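You operate a simulated robot arm through the tools that you are given. There is no shell and no other tool.

You are at the controls of a simulated robot arm. One attempt, no reset.

TASK
Press the butter in the mould with the plunger and stand the mould on the white plate.
Fine: the plunger goes back in its place. Set down upright: mould plunger.

It is judged by the outcome, as a careful person would: the job done as asked, and still so three seconds after it is handed in. It fails if anything else is knocked over, pushed out of place, dropped, spilled or broken.

THE ROBOT
A 6-joint arm with a two-finger parallel gripper, fixed in place. Base frame: the origin is at the foot of the arm, x ahead of it, y to its left, z up; the work surface is at about z = 0.887. Units: m, degrees, N and s.
With the tool pointing down near the work surface it reaches from about 0.24 to 0.64 m from the base axis. Its first joint turns from -66.0 to 66.0 degrees. Payload 2.7 kg.
The tool frame sits at the grasp point between the pads (the TCP): z along the fingers, y along the line on which they close. The tips reach 0.023 m beyond it. Largest opening 0.094 m; finger width 0.038, thickness 0.01; the body of the gripper, 0.054 by 0.096 m, starts 0.039 m behind the TCP.
Orientation is that of the tool frame in the base frame, as [roll, pitch, yaw] about the fixed x, y, z axes, in that order (R = Rz(yaw) Ry(pitch) Rx(roll)). With the fingers straight down and closing along the base's y, the tool's x points along the base's -x, its y along +y and its z along -z.

THE INTERFACE
- The arm moves only by the tool step_arm. Its arguments are lists of equal length, an entry for each row: "dp": the shift along the tool's x, y, z in units of 200 mm (1.0 is 200 mm), a list of three; "turn": the turn, a rotation vector about the tool's x, y, z in units of 180 degrees (1.0 is 180 degrees), a list of three; "jaw": the opening, from 0 (shut) to 1 (fully open). In form: {"dp": [[x, y, z], ...], "turn": [[ax, ay, az], ...], "jaw": [jaw, ...]}. A call has 1 to 20 rows; each row is the pose to reach, as a shift and turn from the pose commanded when the call began, along the tool's axes at that moment. A call with a number of a shift or a turn outside -1 to 1 is refused whole. Each row takes 0.2 s and may step no farther than 0.05 m and 8.6 degrees from the row before; otherwise, or with a gripper value out of range, the whole call is refused. Where a pose cannot be reached the arm comes as near as it can. A force on the tool above 40 N (or 10 N above the force at the start of the call, whichever is more), or a blocked arm, ends the call early, and 0.2 s more pass. The fingers move at their own pace (about 0.045 m/s each) and stop on an object; they squeeze with about 30 N. The grip force told is the motor's: it shows also when the fingers shut on nothing. Time passes only in rows, and 0.2 s behind the last, so rows that repeat a pose let the fingers close. The reply holds the time, the measured pose of the TCP, the force on the tool along the base axes, the opening and the grip force, in the units named above and with some noise, with the torque about the TCP (base axes, N m) and any sound that the robot's microphone picked up.
- Cameras (640 x 400 px; columns grow to the right, rows downward): "scene" is fixed at [0.0814, -0.4349, 1.4037]; the picture's right is [0.72, -0.69, 0.00], its down [-0.40, -0.41, -0.82] and it looks along [0.57, 0.59, -0.57] (base axes); focal length 220 px, centre (320, 200). "wrist" rides on the gripper at [0.086, 0.016, -0.074] in the tool frame; the picture's right is [-0.18, 0.98, 0.00], its down [-0.58, -0.11, -0.81] and it looks along [-0.79, -0.15, 0.59] (tool axes); focal length 243 px, centre (320, 200). There is no depth. A picture from a camera that has moved, and an enlarged one, comes with that camera's place and axes in the base frame and with its lens.
- get_image(camera): a new picture of that camera. It takes no simulated time.
- zoom(camera, box): a new picture of the part [left, top, right, bottom] of that camera's present view, enlarged. It takes no simulated time.
- sign_off(): hands the job in; it is judged then, once.

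Nothing tells you positions but the pictures and the camera data. Unless the task says otherwise, let go and move clear before handing in.

The tools are called after ">>>" by a JSON object that holds its "name" and its "arguments". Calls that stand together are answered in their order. step_arm: Moves the arm, as the interface text tells. Its arguments: {"type":"object","properties":{"dp":{"type":"array"},"turn":{"type":"array"},"jaw":{"type":"array"}},"required":["dp","turn","jaw"]} The other tools are called the same way: get_image (camera) takes a picture; zoom (camera, box) takes an enlarged picture of a part of a camera's view; sign_off () hands the job in.

At the start:

```text
clock: 0.0
ee_pos: [0.3499, -0.0634, 1.2421]
tool_rot: [-180.0, 0.0, 180.0]
contact_force: [-0.3, 0.8, 0.1]
moment: [0.03, 0.01, -0.01]
opening: 0.0942
finger_force: 0.1
```

scene: 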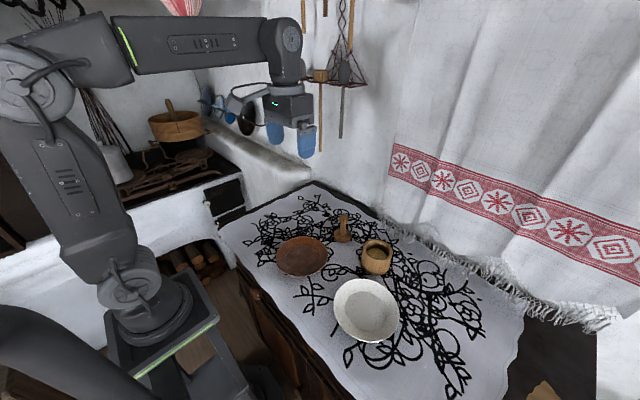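
wrist: 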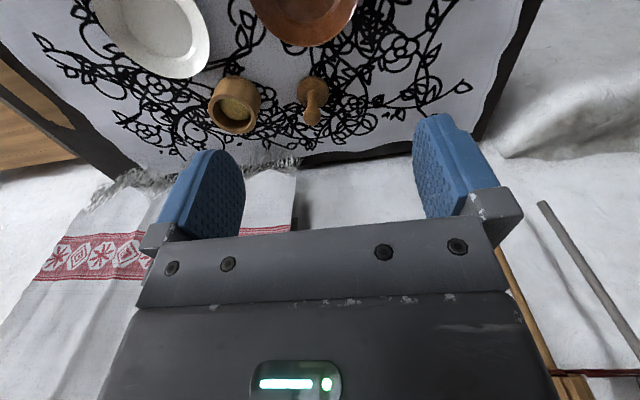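

I see a white plate, a brown dish, a wooden mould with butter and a wooden plunger standing on the cloth. I'll look at them closer first.

>>> {"name": "zoom", "arguments": {"camera": "scene", "box": [240, 180, 440, 350]}}

>>> {"name": "zoom", "arguments": {"camera": "wrist", "box": [80, 0, 400, 200]}}

```text
2.35 times, centred on (340, 265) of scene
camera zoom: at [0.0814, -0.4349, 1.4037], right [0.72, -0.69, 0.0], down [-0.4, -0.41, -0.82], along [0.57, 0.59, -0.57], focal length 518 px, centre (273, 47)
```

zoom: 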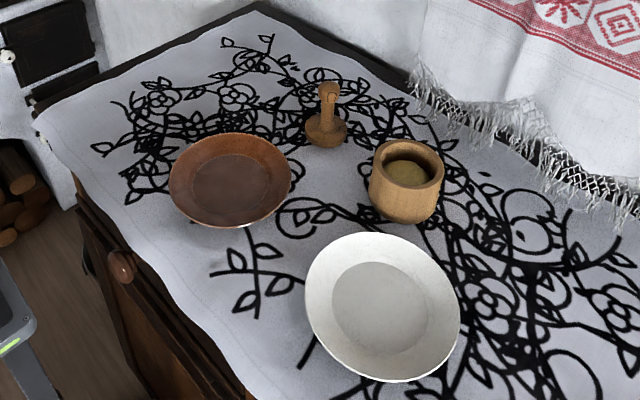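

```text
2.00 times, centred on (240, 100) of wrist
camera zoom: at [0.2617, -0.0487, 1.3153], right [0.18, 0.98, 0.0], down [0.58, -0.11, 0.81], along [0.79, -0.15, -0.59], focal length 485 px, centre (480, 400)
```

zoom: 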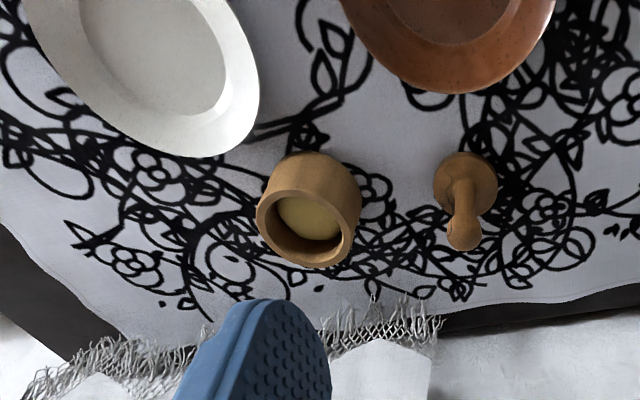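

The plunger stands near (0.494, -0.107) and is about 0.095 m tall. The mould is near (0.480, -0.246) with its rim at z≈0.949, and the white plate is near (0.348, -0.311). I'll move above the plunger to see it closer.

>>> {"name": "step_arm", "arguments": {"dp": [[-0.09, -0.0275, 0.1], [-0.18, -0.055, 0.2], [-0.27, -0.0825, 0.3], [-0.36, -0.11, 0.4], [-0.45, -0.1375, 0.5], [-0.54, -0.165, 0.6], [-0.63, -0.1925, 0.7], [-0.72, -0.22, 0.81], [-0.72, -0.22, 0.81]], "turn": [[0, 0, 0], [0, 0, 0], [0, 0, 0], [0, 0, 0], [0, 0, 0], [0, 0, 0], [0, 0, 0], [0, 0, 0], [0, 0, 0]], "jaw": [1, 1, 1, 1, 1, 1, 1, 1, 1]}}

>>> {"name": "get_image", "arguments": {"camera": "wrist"}}

>>> {"name": "get_image", "arguments": {"camera": "scene"}}

```text
clock: 2.0
ee_pos: [0.4943, -0.1089, 1.0784]
tool_rot: [179.9, -0.1, -180.0]
contact_force: [-0.3, -1.0, -0.1]
moment: [0.0, -0.01, -0.02]
opening: 0.0941
finger_force: 0.1
```

```text
taken
camera wrist: at [0.408, -0.094, 1.1533], right [0.18, 0.98, 0.0], down [0.58, -0.11, 0.81], along [0.79, -0.15, -0.59], focal length 243 px, centre (320, 200)
```

wrist: 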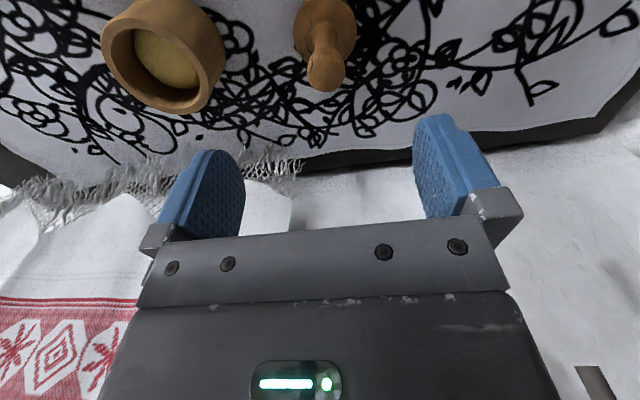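

```text
taken
```

scene: 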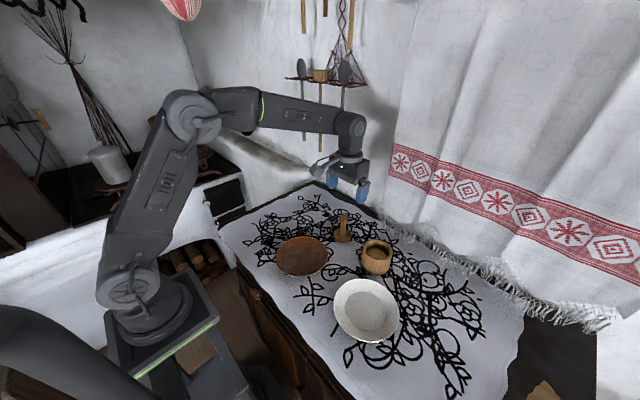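

>>> {"name": "zoom", "arguments": {"camera": "wrist", "box": [80, 0, 400, 200]}}

>>> {"name": "zoom", "arguments": {"camera": "scene", "box": [300, 190, 420, 290]}}

>>> {"name": "zoom", "arguments": {"camera": "scene", "box": [310, 260, 430, 360]}}

```text
2.00 times, centred on (240, 100) of wrist
camera zoom: at [0.408, -0.094, 1.1533], right [0.18, 0.98, 0.0], down [0.58, -0.11, 0.81], along [0.79, -0.15, -0.59], focal length 485 px, centre (480, 400)
```

zoom: 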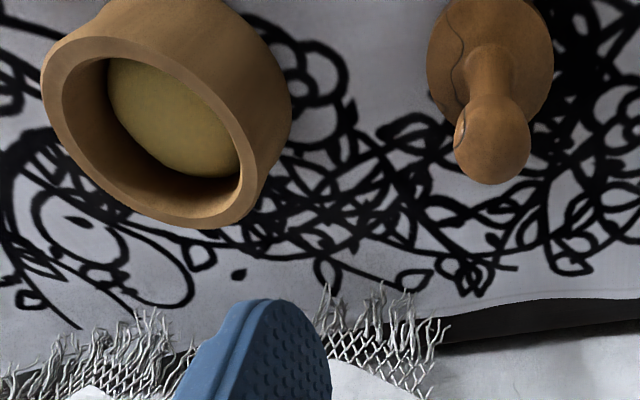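

```text
4.00 times, centred on (360, 240) of scene
camera zoom: at [0.0814, -0.4349, 1.4037], right [0.72, -0.69, 0.0], down [-0.4, -0.41, -0.82], along [0.57, 0.59, -0.57], focal length 880 px, centre (160, 40)
```

zoom: 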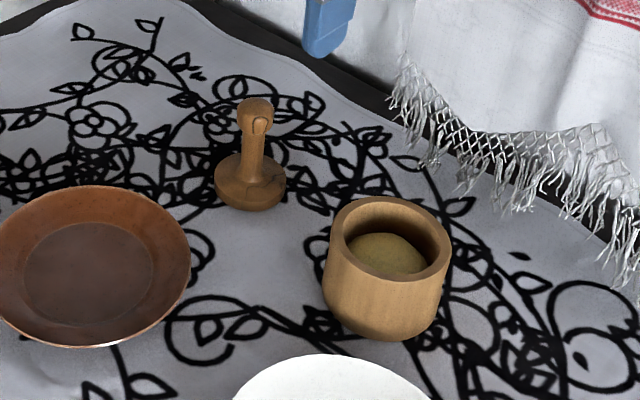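

```text
4.00 times, centred on (370, 310) of scene
camera zoom: at [0.0814, -0.4349, 1.4037], right [0.72, -0.69, 0.0], down [-0.4, -0.41, -0.82], along [0.57, 0.59, -0.57], focal length 880 px, centre (120, -240)
```

zoom: 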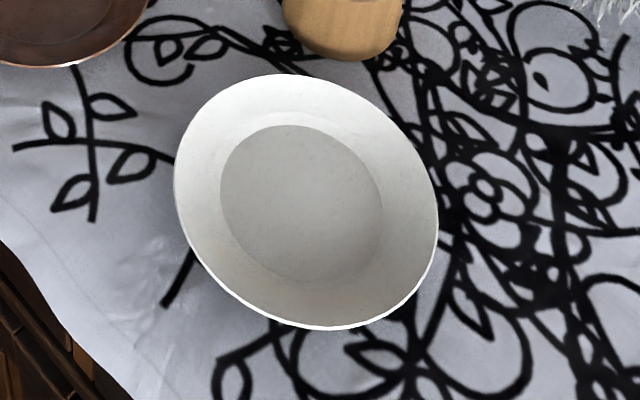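

The knob of the plunger is about 27 mm wide, centred near (0.499, -0.106, 0.968). I'll correct the position and descend until just above the knob, then check.

>>> {"name": "step_arm", "arguments": {"dp": [[-0.0235, 0.0075, 0.1], [-0.0235, 0.0075, 0.2], [-0.0235, 0.0075, 0.32], [-0.0235, 0.0075, 0.32]], "turn": [[0, 0, 0], [0, 0, 0], [0, 0, 0], [0, 0, 0]], "jaw": [1, 1, 1, 1]}}

>>> {"name": "get_image", "arguments": {"camera": "wrist"}}

>>> {"name": "zoom", "arguments": {"camera": "scene", "box": [300, 190, 420, 290]}}

```text
clock: 3.0
ee_pos: [0.4983, -0.1059, 1.016]
tool_rot: [-180.0, 0.0, -180.0]
contact_force: [0.4, -0.3, 0.2]
moment: [-0.01, 0.0, -0.01]
opening: 0.0939
finger_force: 0.0
```

```text
taken
camera wrist: at [0.4117, -0.0907, 1.09], right [0.18, 0.98, 0.0], down [0.58, -0.11, 0.81], along [0.79, -0.15, -0.59], focal length 243 px, centre (320, 200)
```

wrist: 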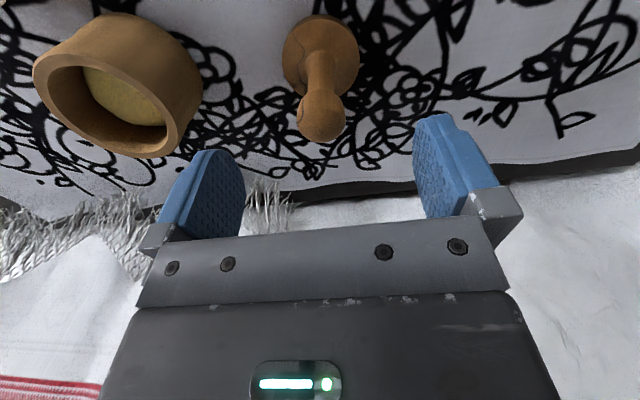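

```text
4.00 times, centred on (360, 240) of scene
camera zoom: at [0.0814, -0.4349, 1.4037], right [0.72, -0.69, 0.0], down [-0.4, -0.41, -0.82], along [0.57, 0.59, -0.57], focal length 880 px, centre (160, 40)
```

zoom: 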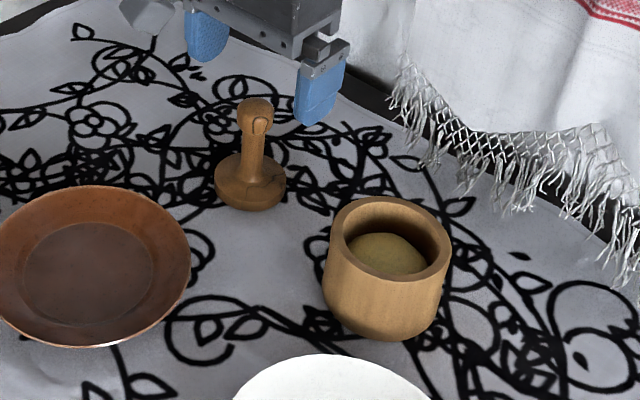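

The gripper is above the plunger. I'll zoom in to check the alignment of the disc, stem and knob.

>>> {"name": "zoom", "arguments": {"camera": "wrist", "box": [240, 0, 400, 160]}}

>>> {"name": "zoom", "arguments": {"camera": "wrist", "box": [20, 0, 220, 160]}}

```text
2.50 times, centred on (320, 80) of wrist
camera zoom: at [0.4117, -0.0907, 1.09], right [0.18, 0.98, 0.0], down [0.58, -0.11, 0.81], along [0.79, -0.15, -0.59], focal length 606 px, centre (320, 500)
```

zoom: 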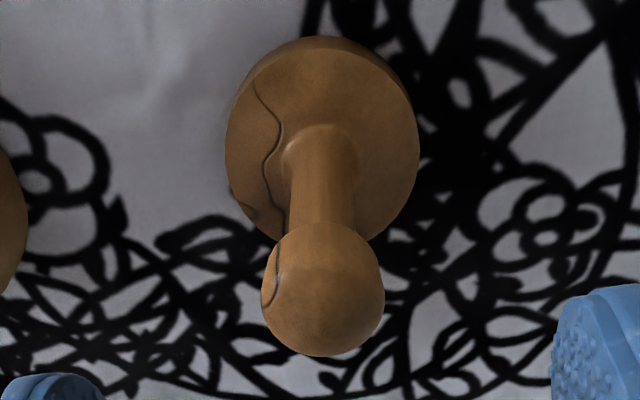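

```text
2.50 times, centred on (120, 80) of wrist
camera zoom: at [0.4117, -0.0907, 1.09], right [0.18, 0.98, 0.0], down [0.58, -0.11, 0.81], along [0.79, -0.15, -0.59], focal length 606 px, centre (820, 500)
```

zoom: 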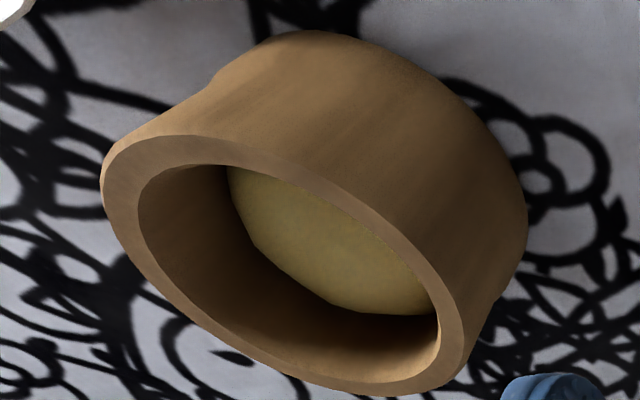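

The knob is centred between the fingers. I'll descend so the pads surround the knob and upper stem, then close.

>>> {"name": "step_arm", "arguments": {"dp": [[0.01, 0, 0.1], [0.01, 0, 0.2], [0.01, 0, 0.305], [0.01, 0, 0.305], [0.01, 0, 0.305], [0.01, 0, 0.305], [0.01, 0, 0.305], [0.01, 0, 0.305], [0.01, 0, 0.305], [0.01, 0, 0.305]], "turn": [[0, 0, 0], [0, 0, 0], [0, 0, 0], [0, 0, 0], [0, 0, 0], [0, 0, 0], [0, 0, 0], [0, 0, 0], [0, 0, 0], [0, 0, 0]], "jaw": [1, 1, 1, 1, 0, 0, 0, 0, 0, 0]}}

>>> {"name": "get_image", "arguments": {"camera": "wrist"}}

>>> {"name": "zoom", "arguments": {"camera": "scene", "box": [300, 190, 420, 290]}}

```text
clock: 5.2
ee_pos: [0.4953, -0.1057, 0.9541]
tool_rot: [-180.0, 0.0, 180.0]
contact_force: [0.2, -0.5, 0.6]
moment: [-0.01, -0.01, 0.03]
opening: 0.0288
finger_force: 29.4
```

```text
taken
camera wrist: at [0.4094, -0.09, 1.0285], right [0.18, 0.98, 0.0], down [0.58, -0.11, 0.81], along [0.79, -0.15, -0.59], focal length 243 px, centre (320, 200)
```

wrist: 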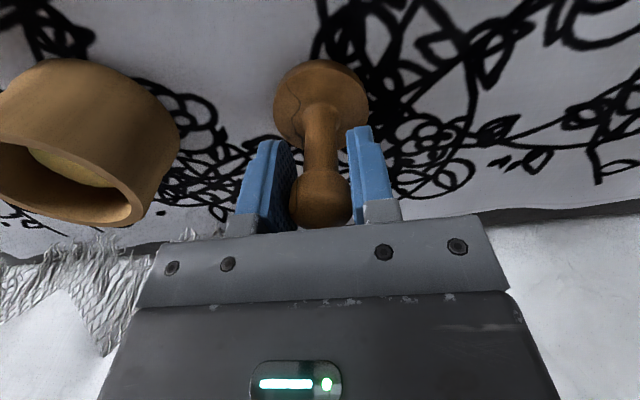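

```text
4.00 times, centred on (360, 240) of scene
camera zoom: at [0.0814, -0.4349, 1.4037], right [0.72, -0.69, 0.0], down [-0.4, -0.41, -0.82], along [0.57, 0.59, -0.57], focal length 880 px, centre (160, 40)
```

zoom: 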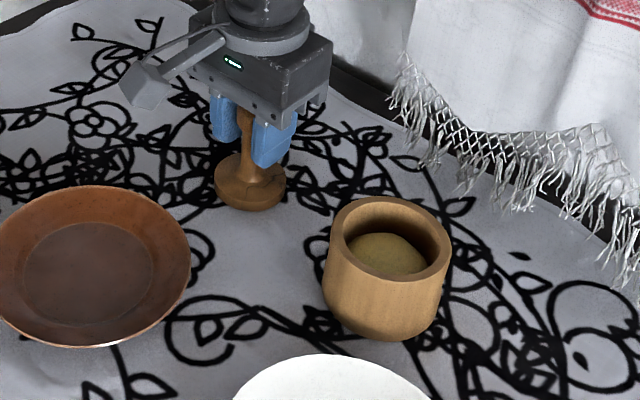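

The plunger is gripped (28.8 mm). I'll lift it straight up 0.11 m and look.

>>> {"name": "step_arm", "arguments": {"dp": [[0, 0, -0.05], [0, 0, -0.15], [0, 0, -0.25], [0, 0, -0.35], [0, 0, -0.45], [0, 0, -0.55], [0, 0, -0.55]], "turn": [[0, 0, 0], [0, 0, 0], [0, 0, 0], [0, 0, 0], [0, 0, 0], [0, 0, 0], [0, 0, 0]], "jaw": [0, 0, 0, 0, 0, 0, 0]}}

>>> {"name": "get_image", "arguments": {"camera": "wrist"}}

>>> {"name": "zoom", "arguments": {"camera": "scene", "box": [300, 170, 420, 290]}}

>>> {"name": "zoom", "arguments": {"camera": "wrist", "box": [240, 0, 400, 160]}}

>>> {"name": "zoom", "arguments": {"camera": "wrist", "box": [80, 0, 280, 160]}}

```text
clock: 6.8
ee_pos: [0.494, -0.1055, 1.0661]
tool_rot: [179.9, 0.0, 179.9]
contact_force: [0.1, -0.4, -0.3]
moment: [0.0, 0.04, 0.02]
opening: 0.029
finger_force: 30.5
```

```text
taken
camera wrist: at [0.407, -0.0903, 1.1395], right [0.18, 0.98, 0.0], down [0.58, -0.11, 0.81], along [0.79, -0.15, -0.59], focal length 243 px, centre (320, 200)
```

wrist: 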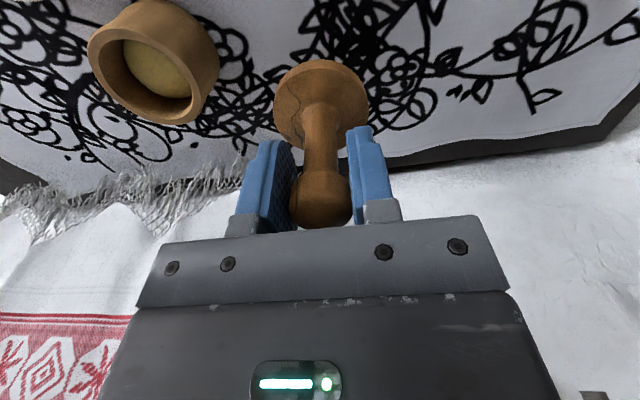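

```text
3.33 times, centred on (360, 230) of scene
camera zoom: at [0.0814, -0.4349, 1.4037], right [0.72, -0.69, 0.0], down [-0.4, -0.41, -0.82], along [0.57, 0.59, -0.57], focal length 733 px, centre (187, 100)
```

zoom: 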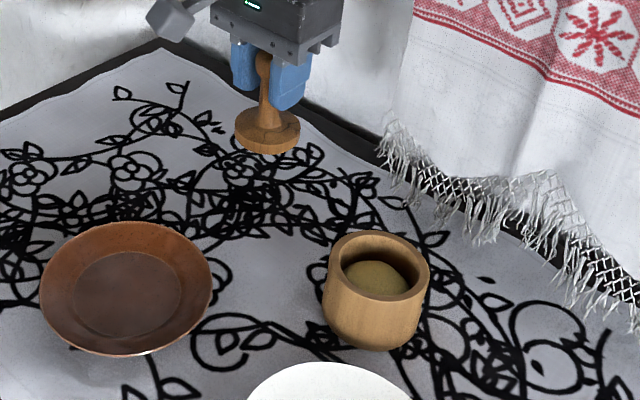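

```text
2.50 times, centred on (320, 80) of wrist
camera zoom: at [0.407, -0.0903, 1.1395], right [0.18, 0.98, 0.0], down [0.58, -0.11, 0.81], along [0.79, -0.15, -0.59], focal length 606 px, centre (320, 500)
```

zoom: 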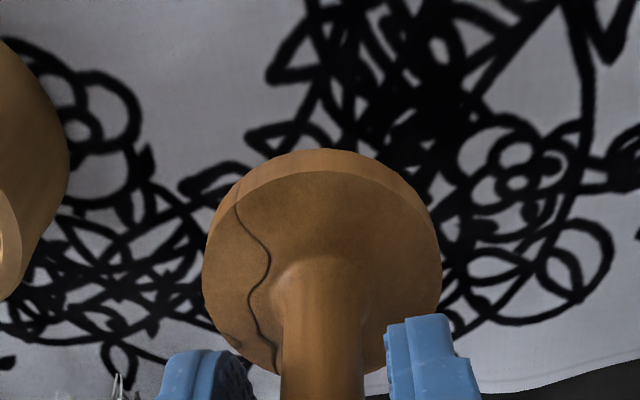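

```text
2.50 times, centred on (180, 80) of wrist
camera zoom: at [0.407, -0.0903, 1.1395], right [0.18, 0.98, 0.0], down [0.58, -0.11, 0.81], along [0.79, -0.15, -0.59], focal length 606 px, centre (670, 500)
```

zoom: 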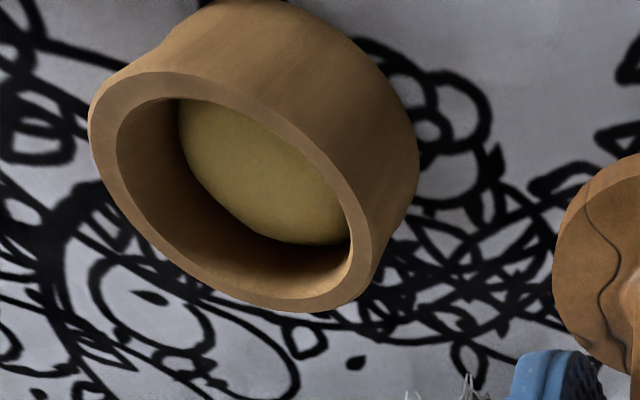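

The plunger hangs upright in the grip, with its disc roughly under the TCP. I estimate the mould centre at about (0.484, -0.245), so I'll move over it with clearance and compare the two in both views.

>>> {"name": "step_arm", "arguments": {"dp": [[0.01, -0.1, 0], [0.02, -0.2, 0], [0.03, -0.32, 0], [0.04, -0.44, 0], [0.05, -0.56, 0], [0.06, -0.64, 0], [0.066, -0.6935, 0], [0.066, -0.6935, 0.06], [0.066, -0.6935, 0.12], [0.066, -0.6935, 0.12]], "turn": [[0, 0, 0], [0, 0, 0], [0, 0, 0], [0, 0, 0], [0, 0, 0], [0, 0, 0], [0, 0, 0], [0, 0, 0], [0, 0, 0], [0, 0, 0]], "jaw": [0, 0, 0, 0, 0, 0, 0, 0, 0, 0]}}

>>> {"name": "get_image", "arguments": {"camera": "wrist"}}

>>> {"name": "zoom", "arguments": {"camera": "scene", "box": [340, 200, 420, 280]}}

>>> {"name": "zoom", "arguments": {"camera": "wrist", "box": [220, 0, 420, 160]}}

```text
clock: 9.0
ee_pos: [0.4814, -0.2446, 1.0413]
tool_rot: [-180.0, -0.1, -179.9]
contact_force: [-0.1, 0.7, 0.5]
moment: [-0.01, 0.01, 0.02]
opening: 0.029
finger_force: 30.2
```

```text
taken
camera wrist: at [0.3941, -0.2297, 1.1149], right [0.18, 0.98, 0.0], down [0.58, -0.11, 0.81], along [0.79, -0.15, -0.59], focal length 243 px, centre (320, 200)
```

wrist: 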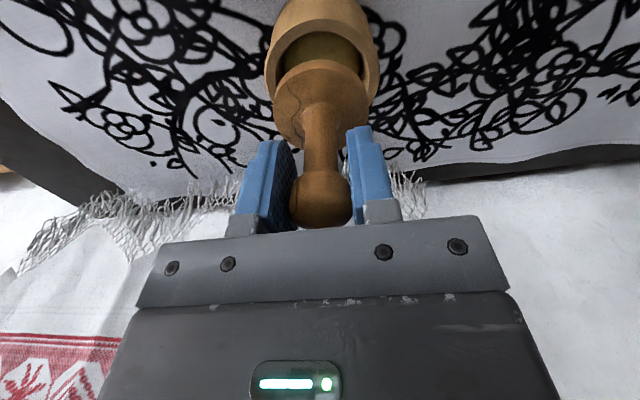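

```text
5.00 times, centred on (380, 240) of scene
camera zoom: at [0.0814, -0.4349, 1.4037], right [0.72, -0.69, 0.0], down [-0.4, -0.41, -0.82], along [0.57, 0.59, -0.57], focal length 1100 px, centre (20, 0)
```

zoom: 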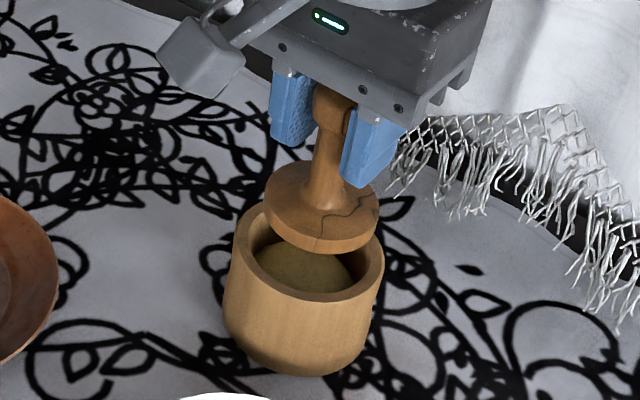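

```text
2.50 times, centred on (320, 80) of wrist
camera zoom: at [0.3941, -0.2297, 1.1149], right [0.18, 0.98, 0.0], down [0.58, -0.11, 0.81], along [0.79, -0.15, -0.59], focal length 606 px, centre (320, 500)
```

zoom: 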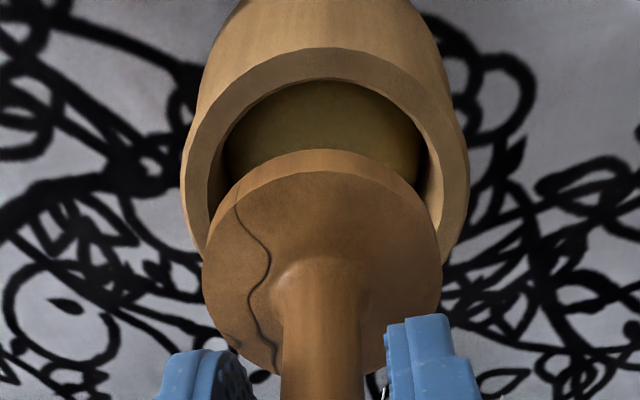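

The disc is over the mould, roughly aligned. I need finer measurements before inserting because the clearance is only about 3 mm, so I'll zoom more.

>>> {"name": "zoom", "arguments": {"camera": "scene", "box": [360, 210, 410, 260]}}

>>> {"name": "zoom", "arguments": {"camera": "scene", "box": [355, 235, 405, 285]}}

>>> {"name": "zoom", "arguments": {"camera": "wrist", "box": [260, 0, 380, 100]}}

```text
8.00 times, centred on (385, 235) of scene
camera zoom: at [0.0814, -0.4349, 1.4037], right [0.72, -0.69, 0.0], down [-0.4, -0.41, -0.82], along [0.57, 0.59, -0.57], focal length 1760 px, centre (-200, -80)
```

zoom: 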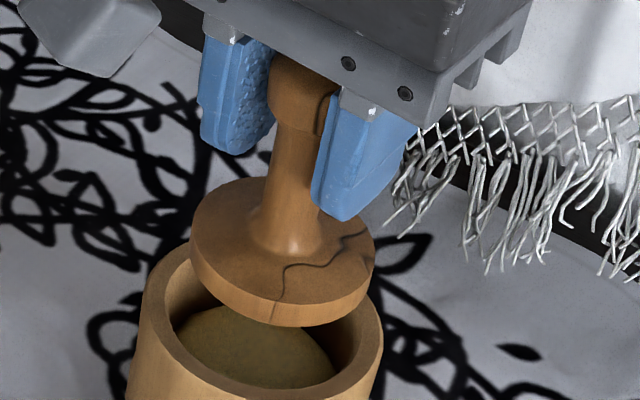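

```text
8.00 times, centred on (380, 260) of scene
camera zoom: at [0.0814, -0.4349, 1.4037], right [0.72, -0.69, 0.0], down [-0.4, -0.41, -0.82], along [0.57, 0.59, -0.57], focal length 1760 px, centre (-160, -280)
```

zoom: 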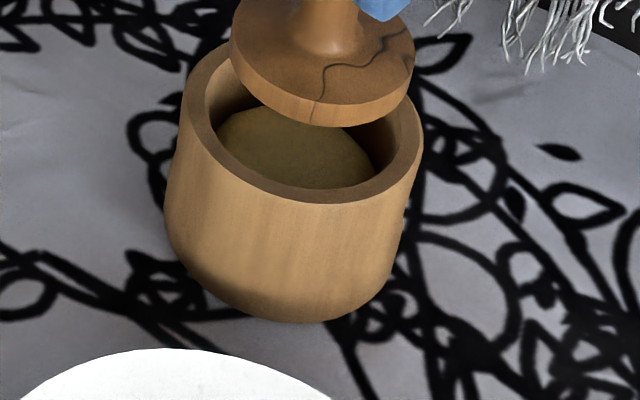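

```text
4.00 times, centred on (320, 50) of wrist
camera zoom: at [0.3941, -0.2297, 1.1149], right [0.18, 0.98, 0.0], down [0.58, -0.11, 0.81], along [0.79, -0.15, -0.59], focal length 970 px, centre (320, 800)
```

zoom: 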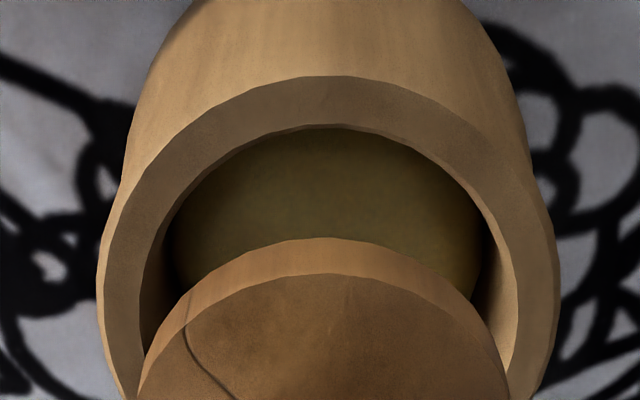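

The views disagree by a few millimetres because of parallax. I'll shift slightly to −x and lower until the disc is just above the rim, where the parallax vanishes.

>>> {"name": "step_arm", "arguments": {"dp": [[0.01, 0.003, 0.03], [0.01, 0.003, 0.06], [0.01, 0.003, 0.09], [0.01, 0.003, 0.09]], "turn": [[0, 0, 0], [0, 0, 0], [0, 0, 0], [0, 0, 0]], "jaw": [0, 0, 0, 0]}}

>>> {"name": "zoom", "arguments": {"camera": "scene", "box": [355, 225, 405, 275]}}

>>> {"name": "zoom", "arguments": {"camera": "wrist", "box": [260, 20, 380, 140]}}

```text
clock: 10.0
ee_pos: [0.4801, -0.2457, 1.0223]
tool_rot: [180.0, 0.0, -180.0]
contact_force: [0.3, 0.6, -0.5]
moment: [-0.01, 0.01, 0.02]
opening: 0.0288
finger_force: 29.9
```

```text
8.00 times, centred on (380, 250) of scene
camera zoom: at [0.0814, -0.4349, 1.4037], right [0.72, -0.69, 0.0], down [-0.4, -0.41, -0.82], along [0.57, 0.59, -0.57], focal length 1760 px, centre (-160, -200)
```

zoom: 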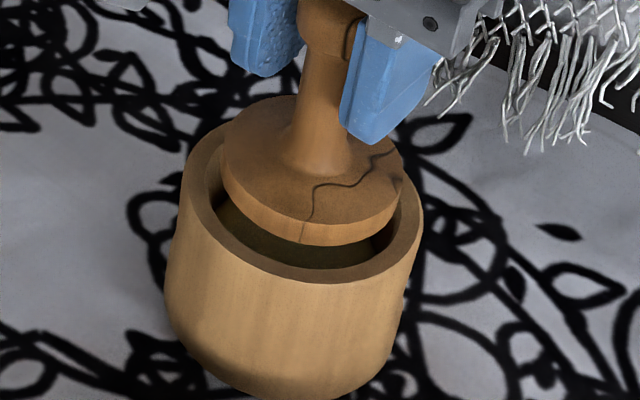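

```text
3.33 times, centred on (320, 80) of wrist
camera zoom: at [0.393, -0.2296, 1.0971], right [0.18, 0.98, 0.0], down [0.58, -0.11, 0.81], along [0.79, -0.15, -0.59], focal length 809 px, centre (320, 600)
```

zoom: 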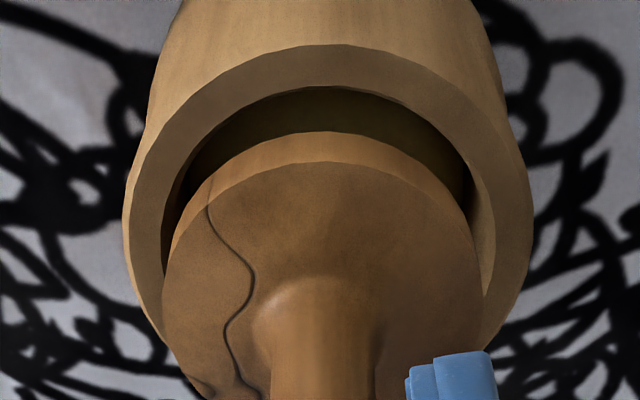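

The disc is about 2 mm too far in +x and 1 mm too far in −y. I'll correct that, lower 3 mm and check again.

>>> {"name": "step_arm", "arguments": {"dp": [[0.01, 0.005, 0], [0.01, 0.005, 0.015], [0.01, 0.005, 0.015]], "turn": [[0, 0, 0], [0, 0, 0], [0, 0, 0]], "jaw": [0, 0, 0]}}

>>> {"name": "zoom", "arguments": {"camera": "scene", "box": [355, 225, 405, 275]}}

>>> {"name": "zoom", "arguments": {"camera": "wrist", "box": [260, 20, 380, 140]}}

```text
clock: 10.8
ee_pos: [0.4772, -0.2438, 1.0194]
tool_rot: [-180.0, 0.0, -180.0]
contact_force: [0.4, 0.6, -0.8]
moment: [-0.02, 0.0, 0.0]
opening: 0.0289
finger_force: 29.7
```

```text
8.00 times, centred on (380, 250) of scene
camera zoom: at [0.0814, -0.4349, 1.4037], right [0.72, -0.69, 0.0], down [-0.4, -0.41, -0.82], along [0.57, 0.59, -0.57], focal length 1760 px, centre (-160, -200)
```

zoom: 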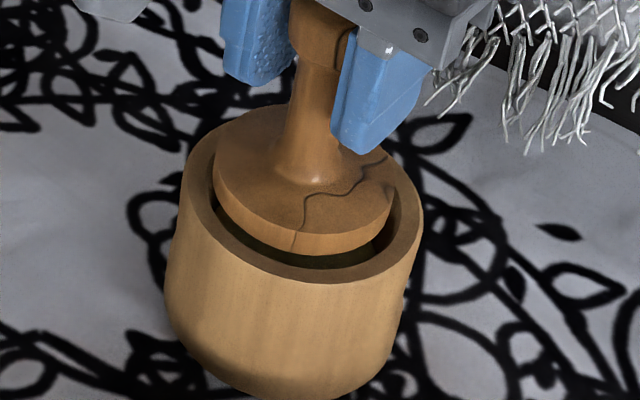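

```text
3.33 times, centred on (320, 80) of wrist
camera zoom: at [0.3908, -0.2287, 1.0936], right [0.18, 0.98, 0.0], down [0.58, -0.11, 0.81], along [0.79, -0.15, -0.59], focal length 809 px, centre (320, 600)
```

zoom: 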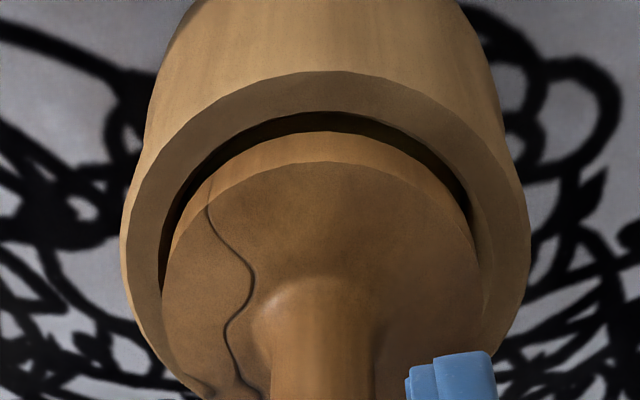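

Alignment is nearly centred in both views. I'll make a small +x nudge of 0.5 mm, lower another 3 mm and look again.

>>> {"name": "step_arm", "arguments": {"dp": [[-0.0025, 0.001, 0.005], [-0.0025, 0.001, 0.01], [-0.0025, 0.001, 0.015], [-0.0025, 0.001, 0.015]], "turn": [[0, 0, 0], [0, 0, 0], [0, 0, 0], [0, 0, 0]], "jaw": [0, 0, 0, 0]}}

>>> {"name": "zoom", "arguments": {"camera": "scene", "box": [355, 225, 405, 275]}}

>>> {"name": "zoom", "arguments": {"camera": "wrist", "box": [260, 20, 380, 140]}}

```text
clock: 11.8
ee_pos: [0.4778, -0.2446, 1.016]
tool_rot: [179.9, 0.0, -180.0]
contact_force: [0.6, 0.5, -0.7]
moment: [-0.03, -0.03, 0.02]
opening: 0.0288
finger_force: 30.1
```

```text
8.00 times, centred on (380, 250) of scene
camera zoom: at [0.0814, -0.4349, 1.4037], right [0.72, -0.69, 0.0], down [-0.4, -0.41, -0.82], along [0.57, 0.59, -0.57], focal length 1760 px, centre (-160, -200)
```

zoom: 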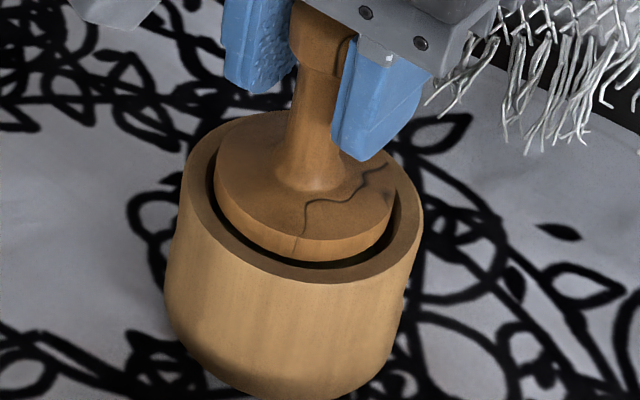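

```text
3.33 times, centred on (320, 80) of wrist
camera zoom: at [0.3917, -0.2288, 1.0901], right [0.18, 0.98, 0.0], down [0.58, -0.11, 0.81], along [0.79, -0.15, -0.59], focal length 809 px, centre (320, 600)
```

zoom: 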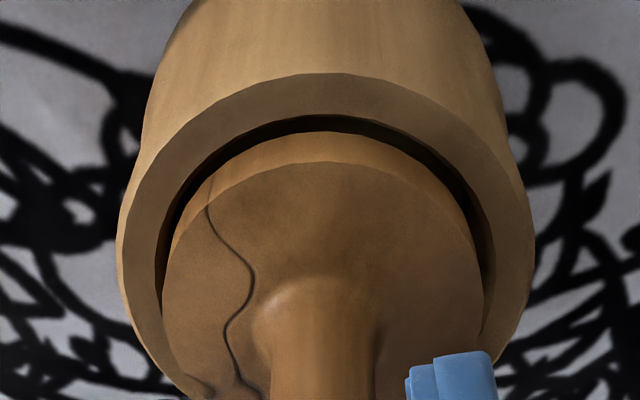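

The disc is entering the hole with a gap all around and no contact force. I'll continue straight down slowly while watching the force.

>>> {"name": "step_arm", "arguments": {"dp": [[0, 0, 0.01], [0, 0, 0.02], [0, 0, 0.03], [0, 0, 0.04], [0, 0, 0.04]], "turn": [[0, 0, 0], [0, 0, 0], [0, 0, 0], [0, 0, 0], [0, 0, 0]], "jaw": [0, 0, 0, 0, 0]}}

>>> {"name": "zoom", "arguments": {"camera": "scene", "box": [355, 225, 405, 275]}}

>>> {"name": "zoom", "arguments": {"camera": "wrist", "box": [260, 20, 380, 140]}}

```text
clock: 13.0
ee_pos: [0.4794, -0.2433, 1.0077]
tool_rot: [-180.0, 0.0, 180.0]
contact_force: [0.1, 0.2, -0.3]
moment: [-0.01, -0.01, 0.0]
opening: 0.029
finger_force: 30.4
```

```text
8.00 times, centred on (380, 250) of scene
camera zoom: at [0.0814, -0.4349, 1.4037], right [0.72, -0.69, 0.0], down [-0.4, -0.41, -0.82], along [0.57, 0.59, -0.57], focal length 1760 px, centre (-160, -200)
```

zoom: 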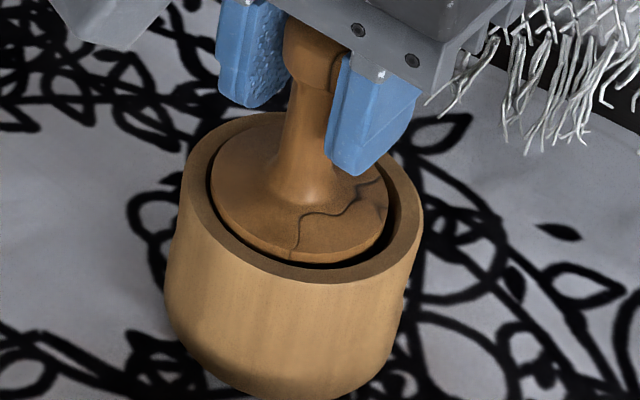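

```text
3.33 times, centred on (320, 80) of wrist
camera zoom: at [0.392, -0.2276, 1.0825], right [0.18, 0.98, 0.0], down [0.58, -0.11, 0.81], along [0.79, -0.15, -0.59], focal length 809 px, centre (320, 600)
```

zoom: 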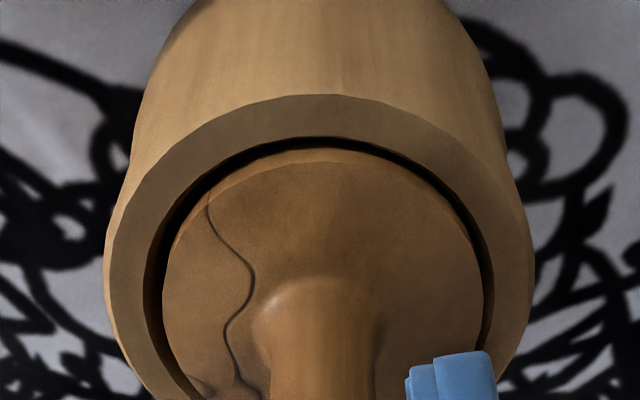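

The disc is inside the rim, but the gap is smaller on the +y side. I'll shift 0.9 mm to −y and 0.4 mm to +x, then lower on until the butter resists.

>>> {"name": "step_arm", "arguments": {"dp": [[-0.002, -0.0045, 0], [-0.002, -0.0045, 0.01], [-0.002, -0.0045, 0.02], [-0.002, -0.0045, 0.03], [-0.002, -0.0045, 0.04], [-0.002, -0.0045, 0.04]], "turn": [[0, 0, 0], [0, 0, 0], [0, 0, 0], [0, 0, 0], [0, 0, 0], [0, 0, 0]], "jaw": [0, 0, 0, 0, 0, 0]}}

>>> {"name": "zoom", "arguments": {"camera": "scene", "box": [355, 225, 405, 275]}}

>>> {"name": "zoom", "arguments": {"camera": "wrist", "box": [260, 20, 380, 140]}}

```text
clock: 14.4
ee_pos: [0.479, -0.2448, 0.9996]
tool_rot: [-179.9, 0.1, 180.0]
contact_force: [-0.5, -0.1, -0.5]
moment: [0.0, 0.0, 0.0]
opening: 0.0288
finger_force: 30.1
```

```text
8.00 times, centred on (380, 250) of scene
camera zoom: at [0.0814, -0.4349, 1.4037], right [0.72, -0.69, 0.0], down [-0.4, -0.41, -0.82], along [0.57, 0.59, -0.57], focal length 1760 px, centre (-160, -200)
```

zoom: 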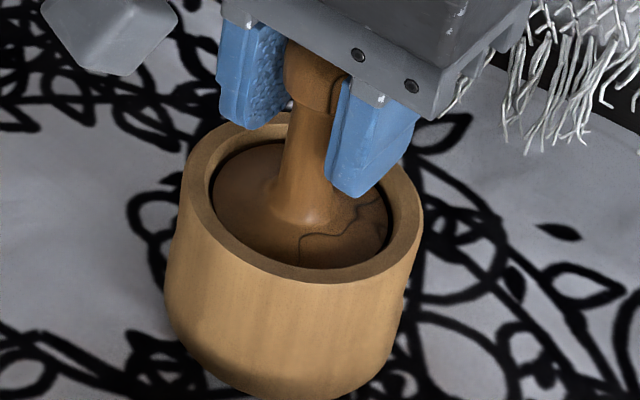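

```text
3.33 times, centred on (320, 80) of wrist
camera zoom: at [0.3922, -0.2292, 1.0734], right [0.18, 0.98, 0.0], down [0.58, -0.11, 0.81], along [0.79, -0.15, -0.59], focal length 809 px, centre (320, 600)
```

zoom: 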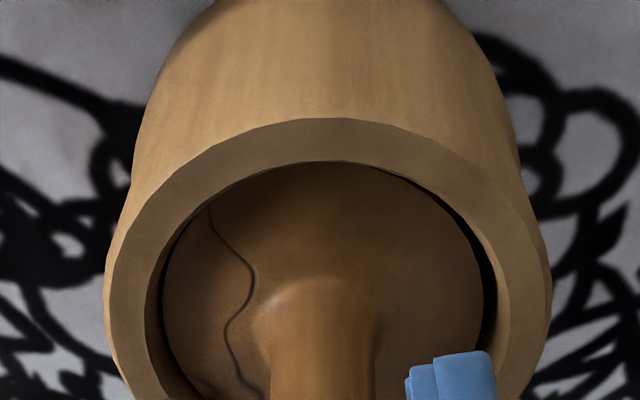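

It's centred now and there's still no contact. I'll continue down.

>>> {"name": "step_arm", "arguments": {"dp": [[0, 0, 0.01], [0, 0, 0.02], [0, 0, 0.03], [0, 0, 0.04], [0, 0, 0.04]], "turn": [[0, 0, 0], [0, 0, 0], [0, 0, 0], [0, 0, 0], [0, 0, 0]], "jaw": [0, 0, 0, 0, 0]}}

>>> {"name": "zoom", "arguments": {"camera": "scene", "box": [355, 225, 405, 275]}}

>>> {"name": "zoom", "arguments": {"camera": "wrist", "box": [260, 20, 380, 140]}}

```text
clock: 15.6
ee_pos: [0.4783, -0.2451, 0.9919]
tool_rot: [180.0, 0.0, 180.0]
contact_force: [0.8, -0.6, -1.4]
moment: [0.03, 0.0, 0.01]
opening: 0.029
finger_force: 30.1
```

```text
8.00 times, centred on (380, 250) of scene
camera zoom: at [0.0814, -0.4349, 1.4037], right [0.72, -0.69, 0.0], down [-0.4, -0.41, -0.82], along [0.57, 0.59, -0.57], focal length 1760 px, centre (-160, -200)
```

zoom: 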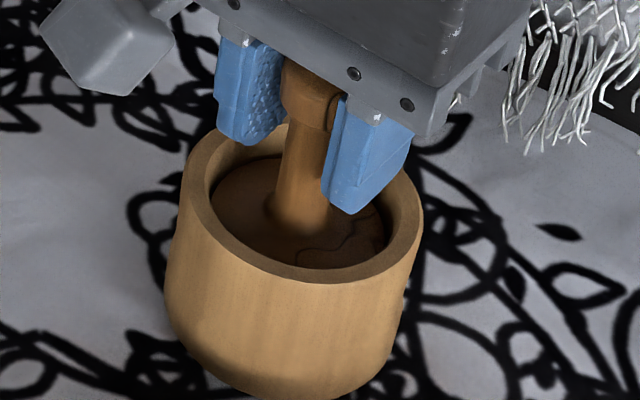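

```text
3.33 times, centred on (320, 80) of wrist
camera zoom: at [0.3922, -0.2293, 1.0661], right [0.18, 0.98, 0.0], down [0.58, -0.11, 0.81], along [0.79, -0.15, -0.59], focal length 809 px, centre (320, 600)
```

zoom: 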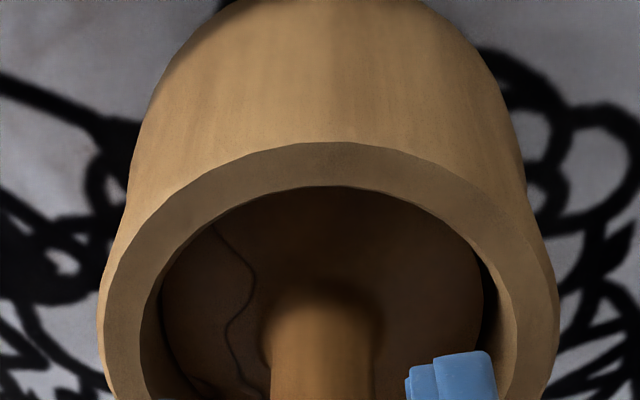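

The disc bottom is about z≈0.924 and there's hardly any resistance yet. I'll go on in 1 mm steps.

>>> {"name": "step_arm", "arguments": {"dp": [[0, 0, 0.005], [0, 0, 0.01], [0, 0, 0.015], [0, 0, 0.02], [0, 0, 0.02]], "turn": [[0, 0, 0], [0, 0, 0], [0, 0, 0], [0, 0, 0], [0, 0, 0]], "jaw": [0, 0, 0, 0, 0]}}

```text
clock: 16.8
ee_pos: [0.4788, -0.2451, 0.9884]
tool_rot: [-180.0, -0.1, 180.0]
contact_force: [0.9, -0.1, -0.2]
moment: [-0.02, 0.0, 0.01]
opening: 0.0293
finger_force: 29.9
```

>>> {"name": "step_arm", "arguments": {"dp": [[0, 0, 0.005], [0, 0, 0.01], [0, 0, 0.015], [0, 0, 0.02], [0, 0, 0.02]], "turn": [[0, 0, 0], [0, 0, 0], [0, 0, 0], [0, 0, 0], [0, 0, 0]], "jaw": [0, 0, 0, 0, 0]}}

>>> {"name": "zoom", "arguments": {"camera": "scene", "box": [355, 225, 405, 275]}}

>>> {"name": "zoom", "arguments": {"camera": "wrist", "box": [260, 20, 380, 140]}}

```text
clock: 18.0
ee_pos: [0.4798, -0.2446, 0.9832]
tool_rot: [180.0, 0.0, -179.9]
contact_force: [-0.2, -0.2, -1.2]
moment: [-0.01, -0.02, 0.03]
opening: 0.0288
finger_force: 30.1
```

```text
8.00 times, centred on (380, 250) of scene
camera zoom: at [0.0814, -0.4349, 1.4037], right [0.72, -0.69, 0.0], down [-0.4, -0.41, -0.82], along [0.57, 0.59, -0.57], focal length 1760 px, centre (-160, -200)
```

zoom: 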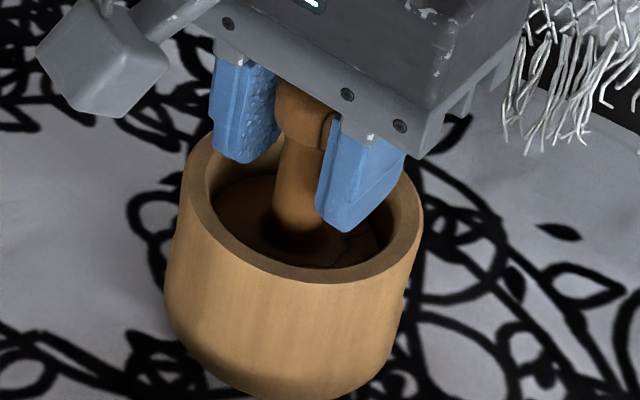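

```text
3.33 times, centred on (320, 80) of wrist
camera zoom: at [0.3917, -0.2289, 1.0577], right [0.18, 0.98, 0.0], down [0.58, -0.11, 0.81], along [0.79, -0.15, -0.59], focal length 809 px, centre (320, 600)
```

zoom: 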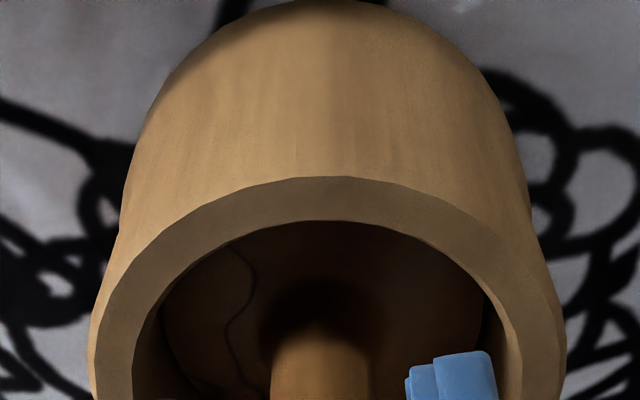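

There's still no resistance, with the disc bottom about 28 mm above the table. I'll go on in 1 mm steps.

>>> {"name": "step_arm", "arguments": {"dp": [[0, 0, 0.005], [0, 0, 0.01], [0, 0, 0.015], [0, 0, 0.02], [0, 0, 0.02]], "turn": [[0, 0, 0], [0, 0, 0], [0, 0, 0], [0, 0, 0], [0, 0, 0]], "jaw": [0, 0, 0, 0, 0]}}

```text
clock: 19.2
ee_pos: [0.4777, -0.2449, 0.9808]
tool_rot: [-180.0, 0.0, 179.9]
contact_force: [-0.3, -0.8, -0.1]
moment: [-0.02, 0.03, 0.04]
opening: 0.029
finger_force: 30.4
```

>>> {"name": "step_arm", "arguments": {"dp": [[0, 0, 0.005], [0, 0, 0.01], [0, 0, 0.015], [0, 0, 0.015]], "turn": [[0, 0, 0], [0, 0, 0], [0, 0, 0], [0, 0, 0]], "jaw": [0, 0, 0, 0]}}

>>> {"name": "zoom", "arguments": {"camera": "scene", "box": [355, 225, 405, 275]}}

>>> {"name": "get_image", "arguments": {"camera": "wrist"}}

```text
clock: 20.2
ee_pos: [0.479, -0.2441, 0.9796]
tool_rot: [-179.9, 0.4, 179.9]
contact_force: [-3.6, -0.1, 24.2]
moment: [0.3, -0.01, 0.04]
opening: 0.0292
finger_force: 29.5
```

```text
8.00 times, centred on (380, 250) of scene
camera zoom: at [0.081, -0.4347, 1.4038], right [0.72, -0.69, 0.0], down [-0.39, -0.41, -0.82], along [0.57, 0.59, -0.57], focal length 1760 px, centre (-160, -200)
```

zoom: 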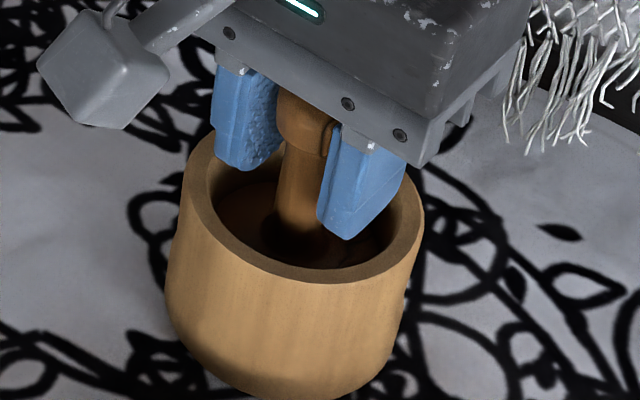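

```text
taken
camera wrist: at [0.3921, -0.2291, 1.053], right [0.18, 0.98, 0.0], down [0.58, -0.11, 0.81], along [0.8, -0.15, -0.59], focal length 243 px, centre (320, 200)
```

wrist: 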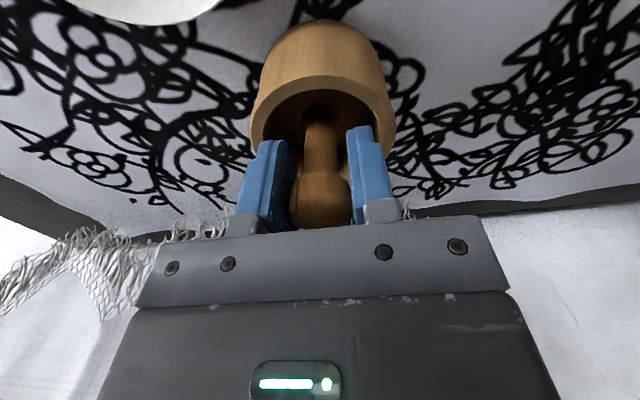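

Resistance now: 24 N with the disc on the butter, upright and centred. I'll press a little further and hold.

>>> {"name": "step_arm", "arguments": {"dp": [[0, 0, 0.002], [0, 0, 0.003], [0, 0, 0.003], [0, 0, 0.003], [0, 0, 0.003], [0, 0, 0.003]], "turn": [[0, 0, 0], [0, 0, 0], [0, 0, 0], [0, 0, 0], [0, 0, 0], [0, 0, 0]], "jaw": [0, 0, 0, 0, 0, 0]}}

>>> {"name": "zoom", "arguments": {"camera": "scene", "box": [355, 225, 405, 275]}}

```text
clock: 21.6
ee_pos: [0.4784, -0.2454, 0.9789]
tool_rot: [-179.9, 0.2, -180.0]
contact_force: [1.8, 1.3, 20.9]
moment: [0.17, -0.36, 0.01]
opening: 0.0287
finger_force: 29.7
```

```text
8.00 times, centred on (380, 250) of scene
camera zoom: at [0.0812, -0.4347, 1.4038], right [0.72, -0.69, 0.0], down [-0.4, -0.41, -0.82], along [0.57, 0.59, -0.57], focal length 1760 px, centre (-160, -200)
```

zoom: 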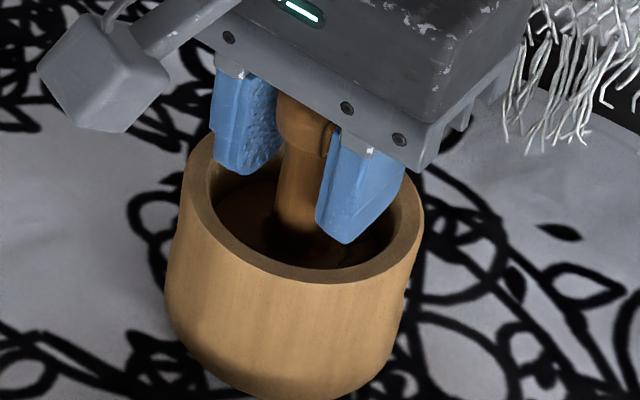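

The force is holding near 21 N. I'll press a bit more, gently.

>>> {"name": "step_arm", "arguments": {"dp": [[0, 0, 0.0025], [0, 0, 0.005], [0, 0, 0.0075], [0, 0, 0.01], [0, 0, 0.01], [0, 0, 0.01], [0, 0, 0.01]], "turn": [[0, 0, 0], [0, 0, 0], [0, 0, 0], [0, 0, 0], [0, 0, 0], [0, 0, 0], [0, 0, 0]], "jaw": [0, 0, 0, 0, 0, 0, 0]}}

>>> {"name": "zoom", "arguments": {"camera": "scene", "box": [355, 225, 405, 275]}}

>>> {"name": "get_image", "arguments": {"camera": "wrist"}}

```text
clock: 23.2
ee_pos: [0.4795, -0.2443, 0.9754]
tool_rot: [-179.9, 0.2, -180.0]
contact_force: [0.3, -3.6, 21.4]
moment: [-0.21, -0.14, -0.02]
opening: 0.029
finger_force: 30.1
```

```text
8.00 times, centred on (380, 250) of scene
camera zoom: at [0.0811, -0.4348, 1.4037], right [0.72, -0.69, 0.0], down [-0.4, -0.41, -0.82], along [0.57, 0.59, -0.57], focal length 1760 px, centre (-160, -200)
```

zoom: 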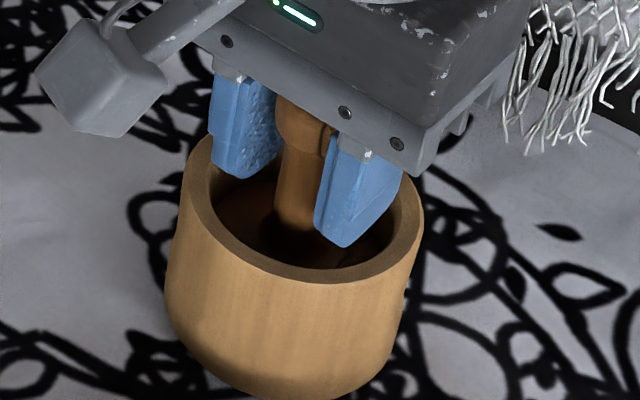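

```text
taken
camera wrist: at [0.392, -0.229, 1.0498], right [0.18, 0.98, 0.0], down [0.58, -0.11, 0.81], along [0.79, -0.15, -0.59], focal length 243 px, centre (320, 200)
```

wrist: 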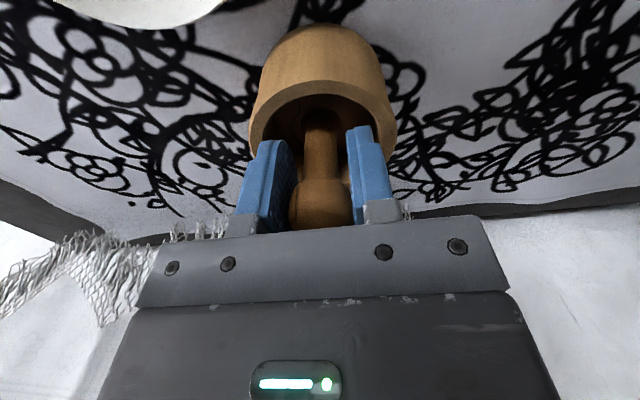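

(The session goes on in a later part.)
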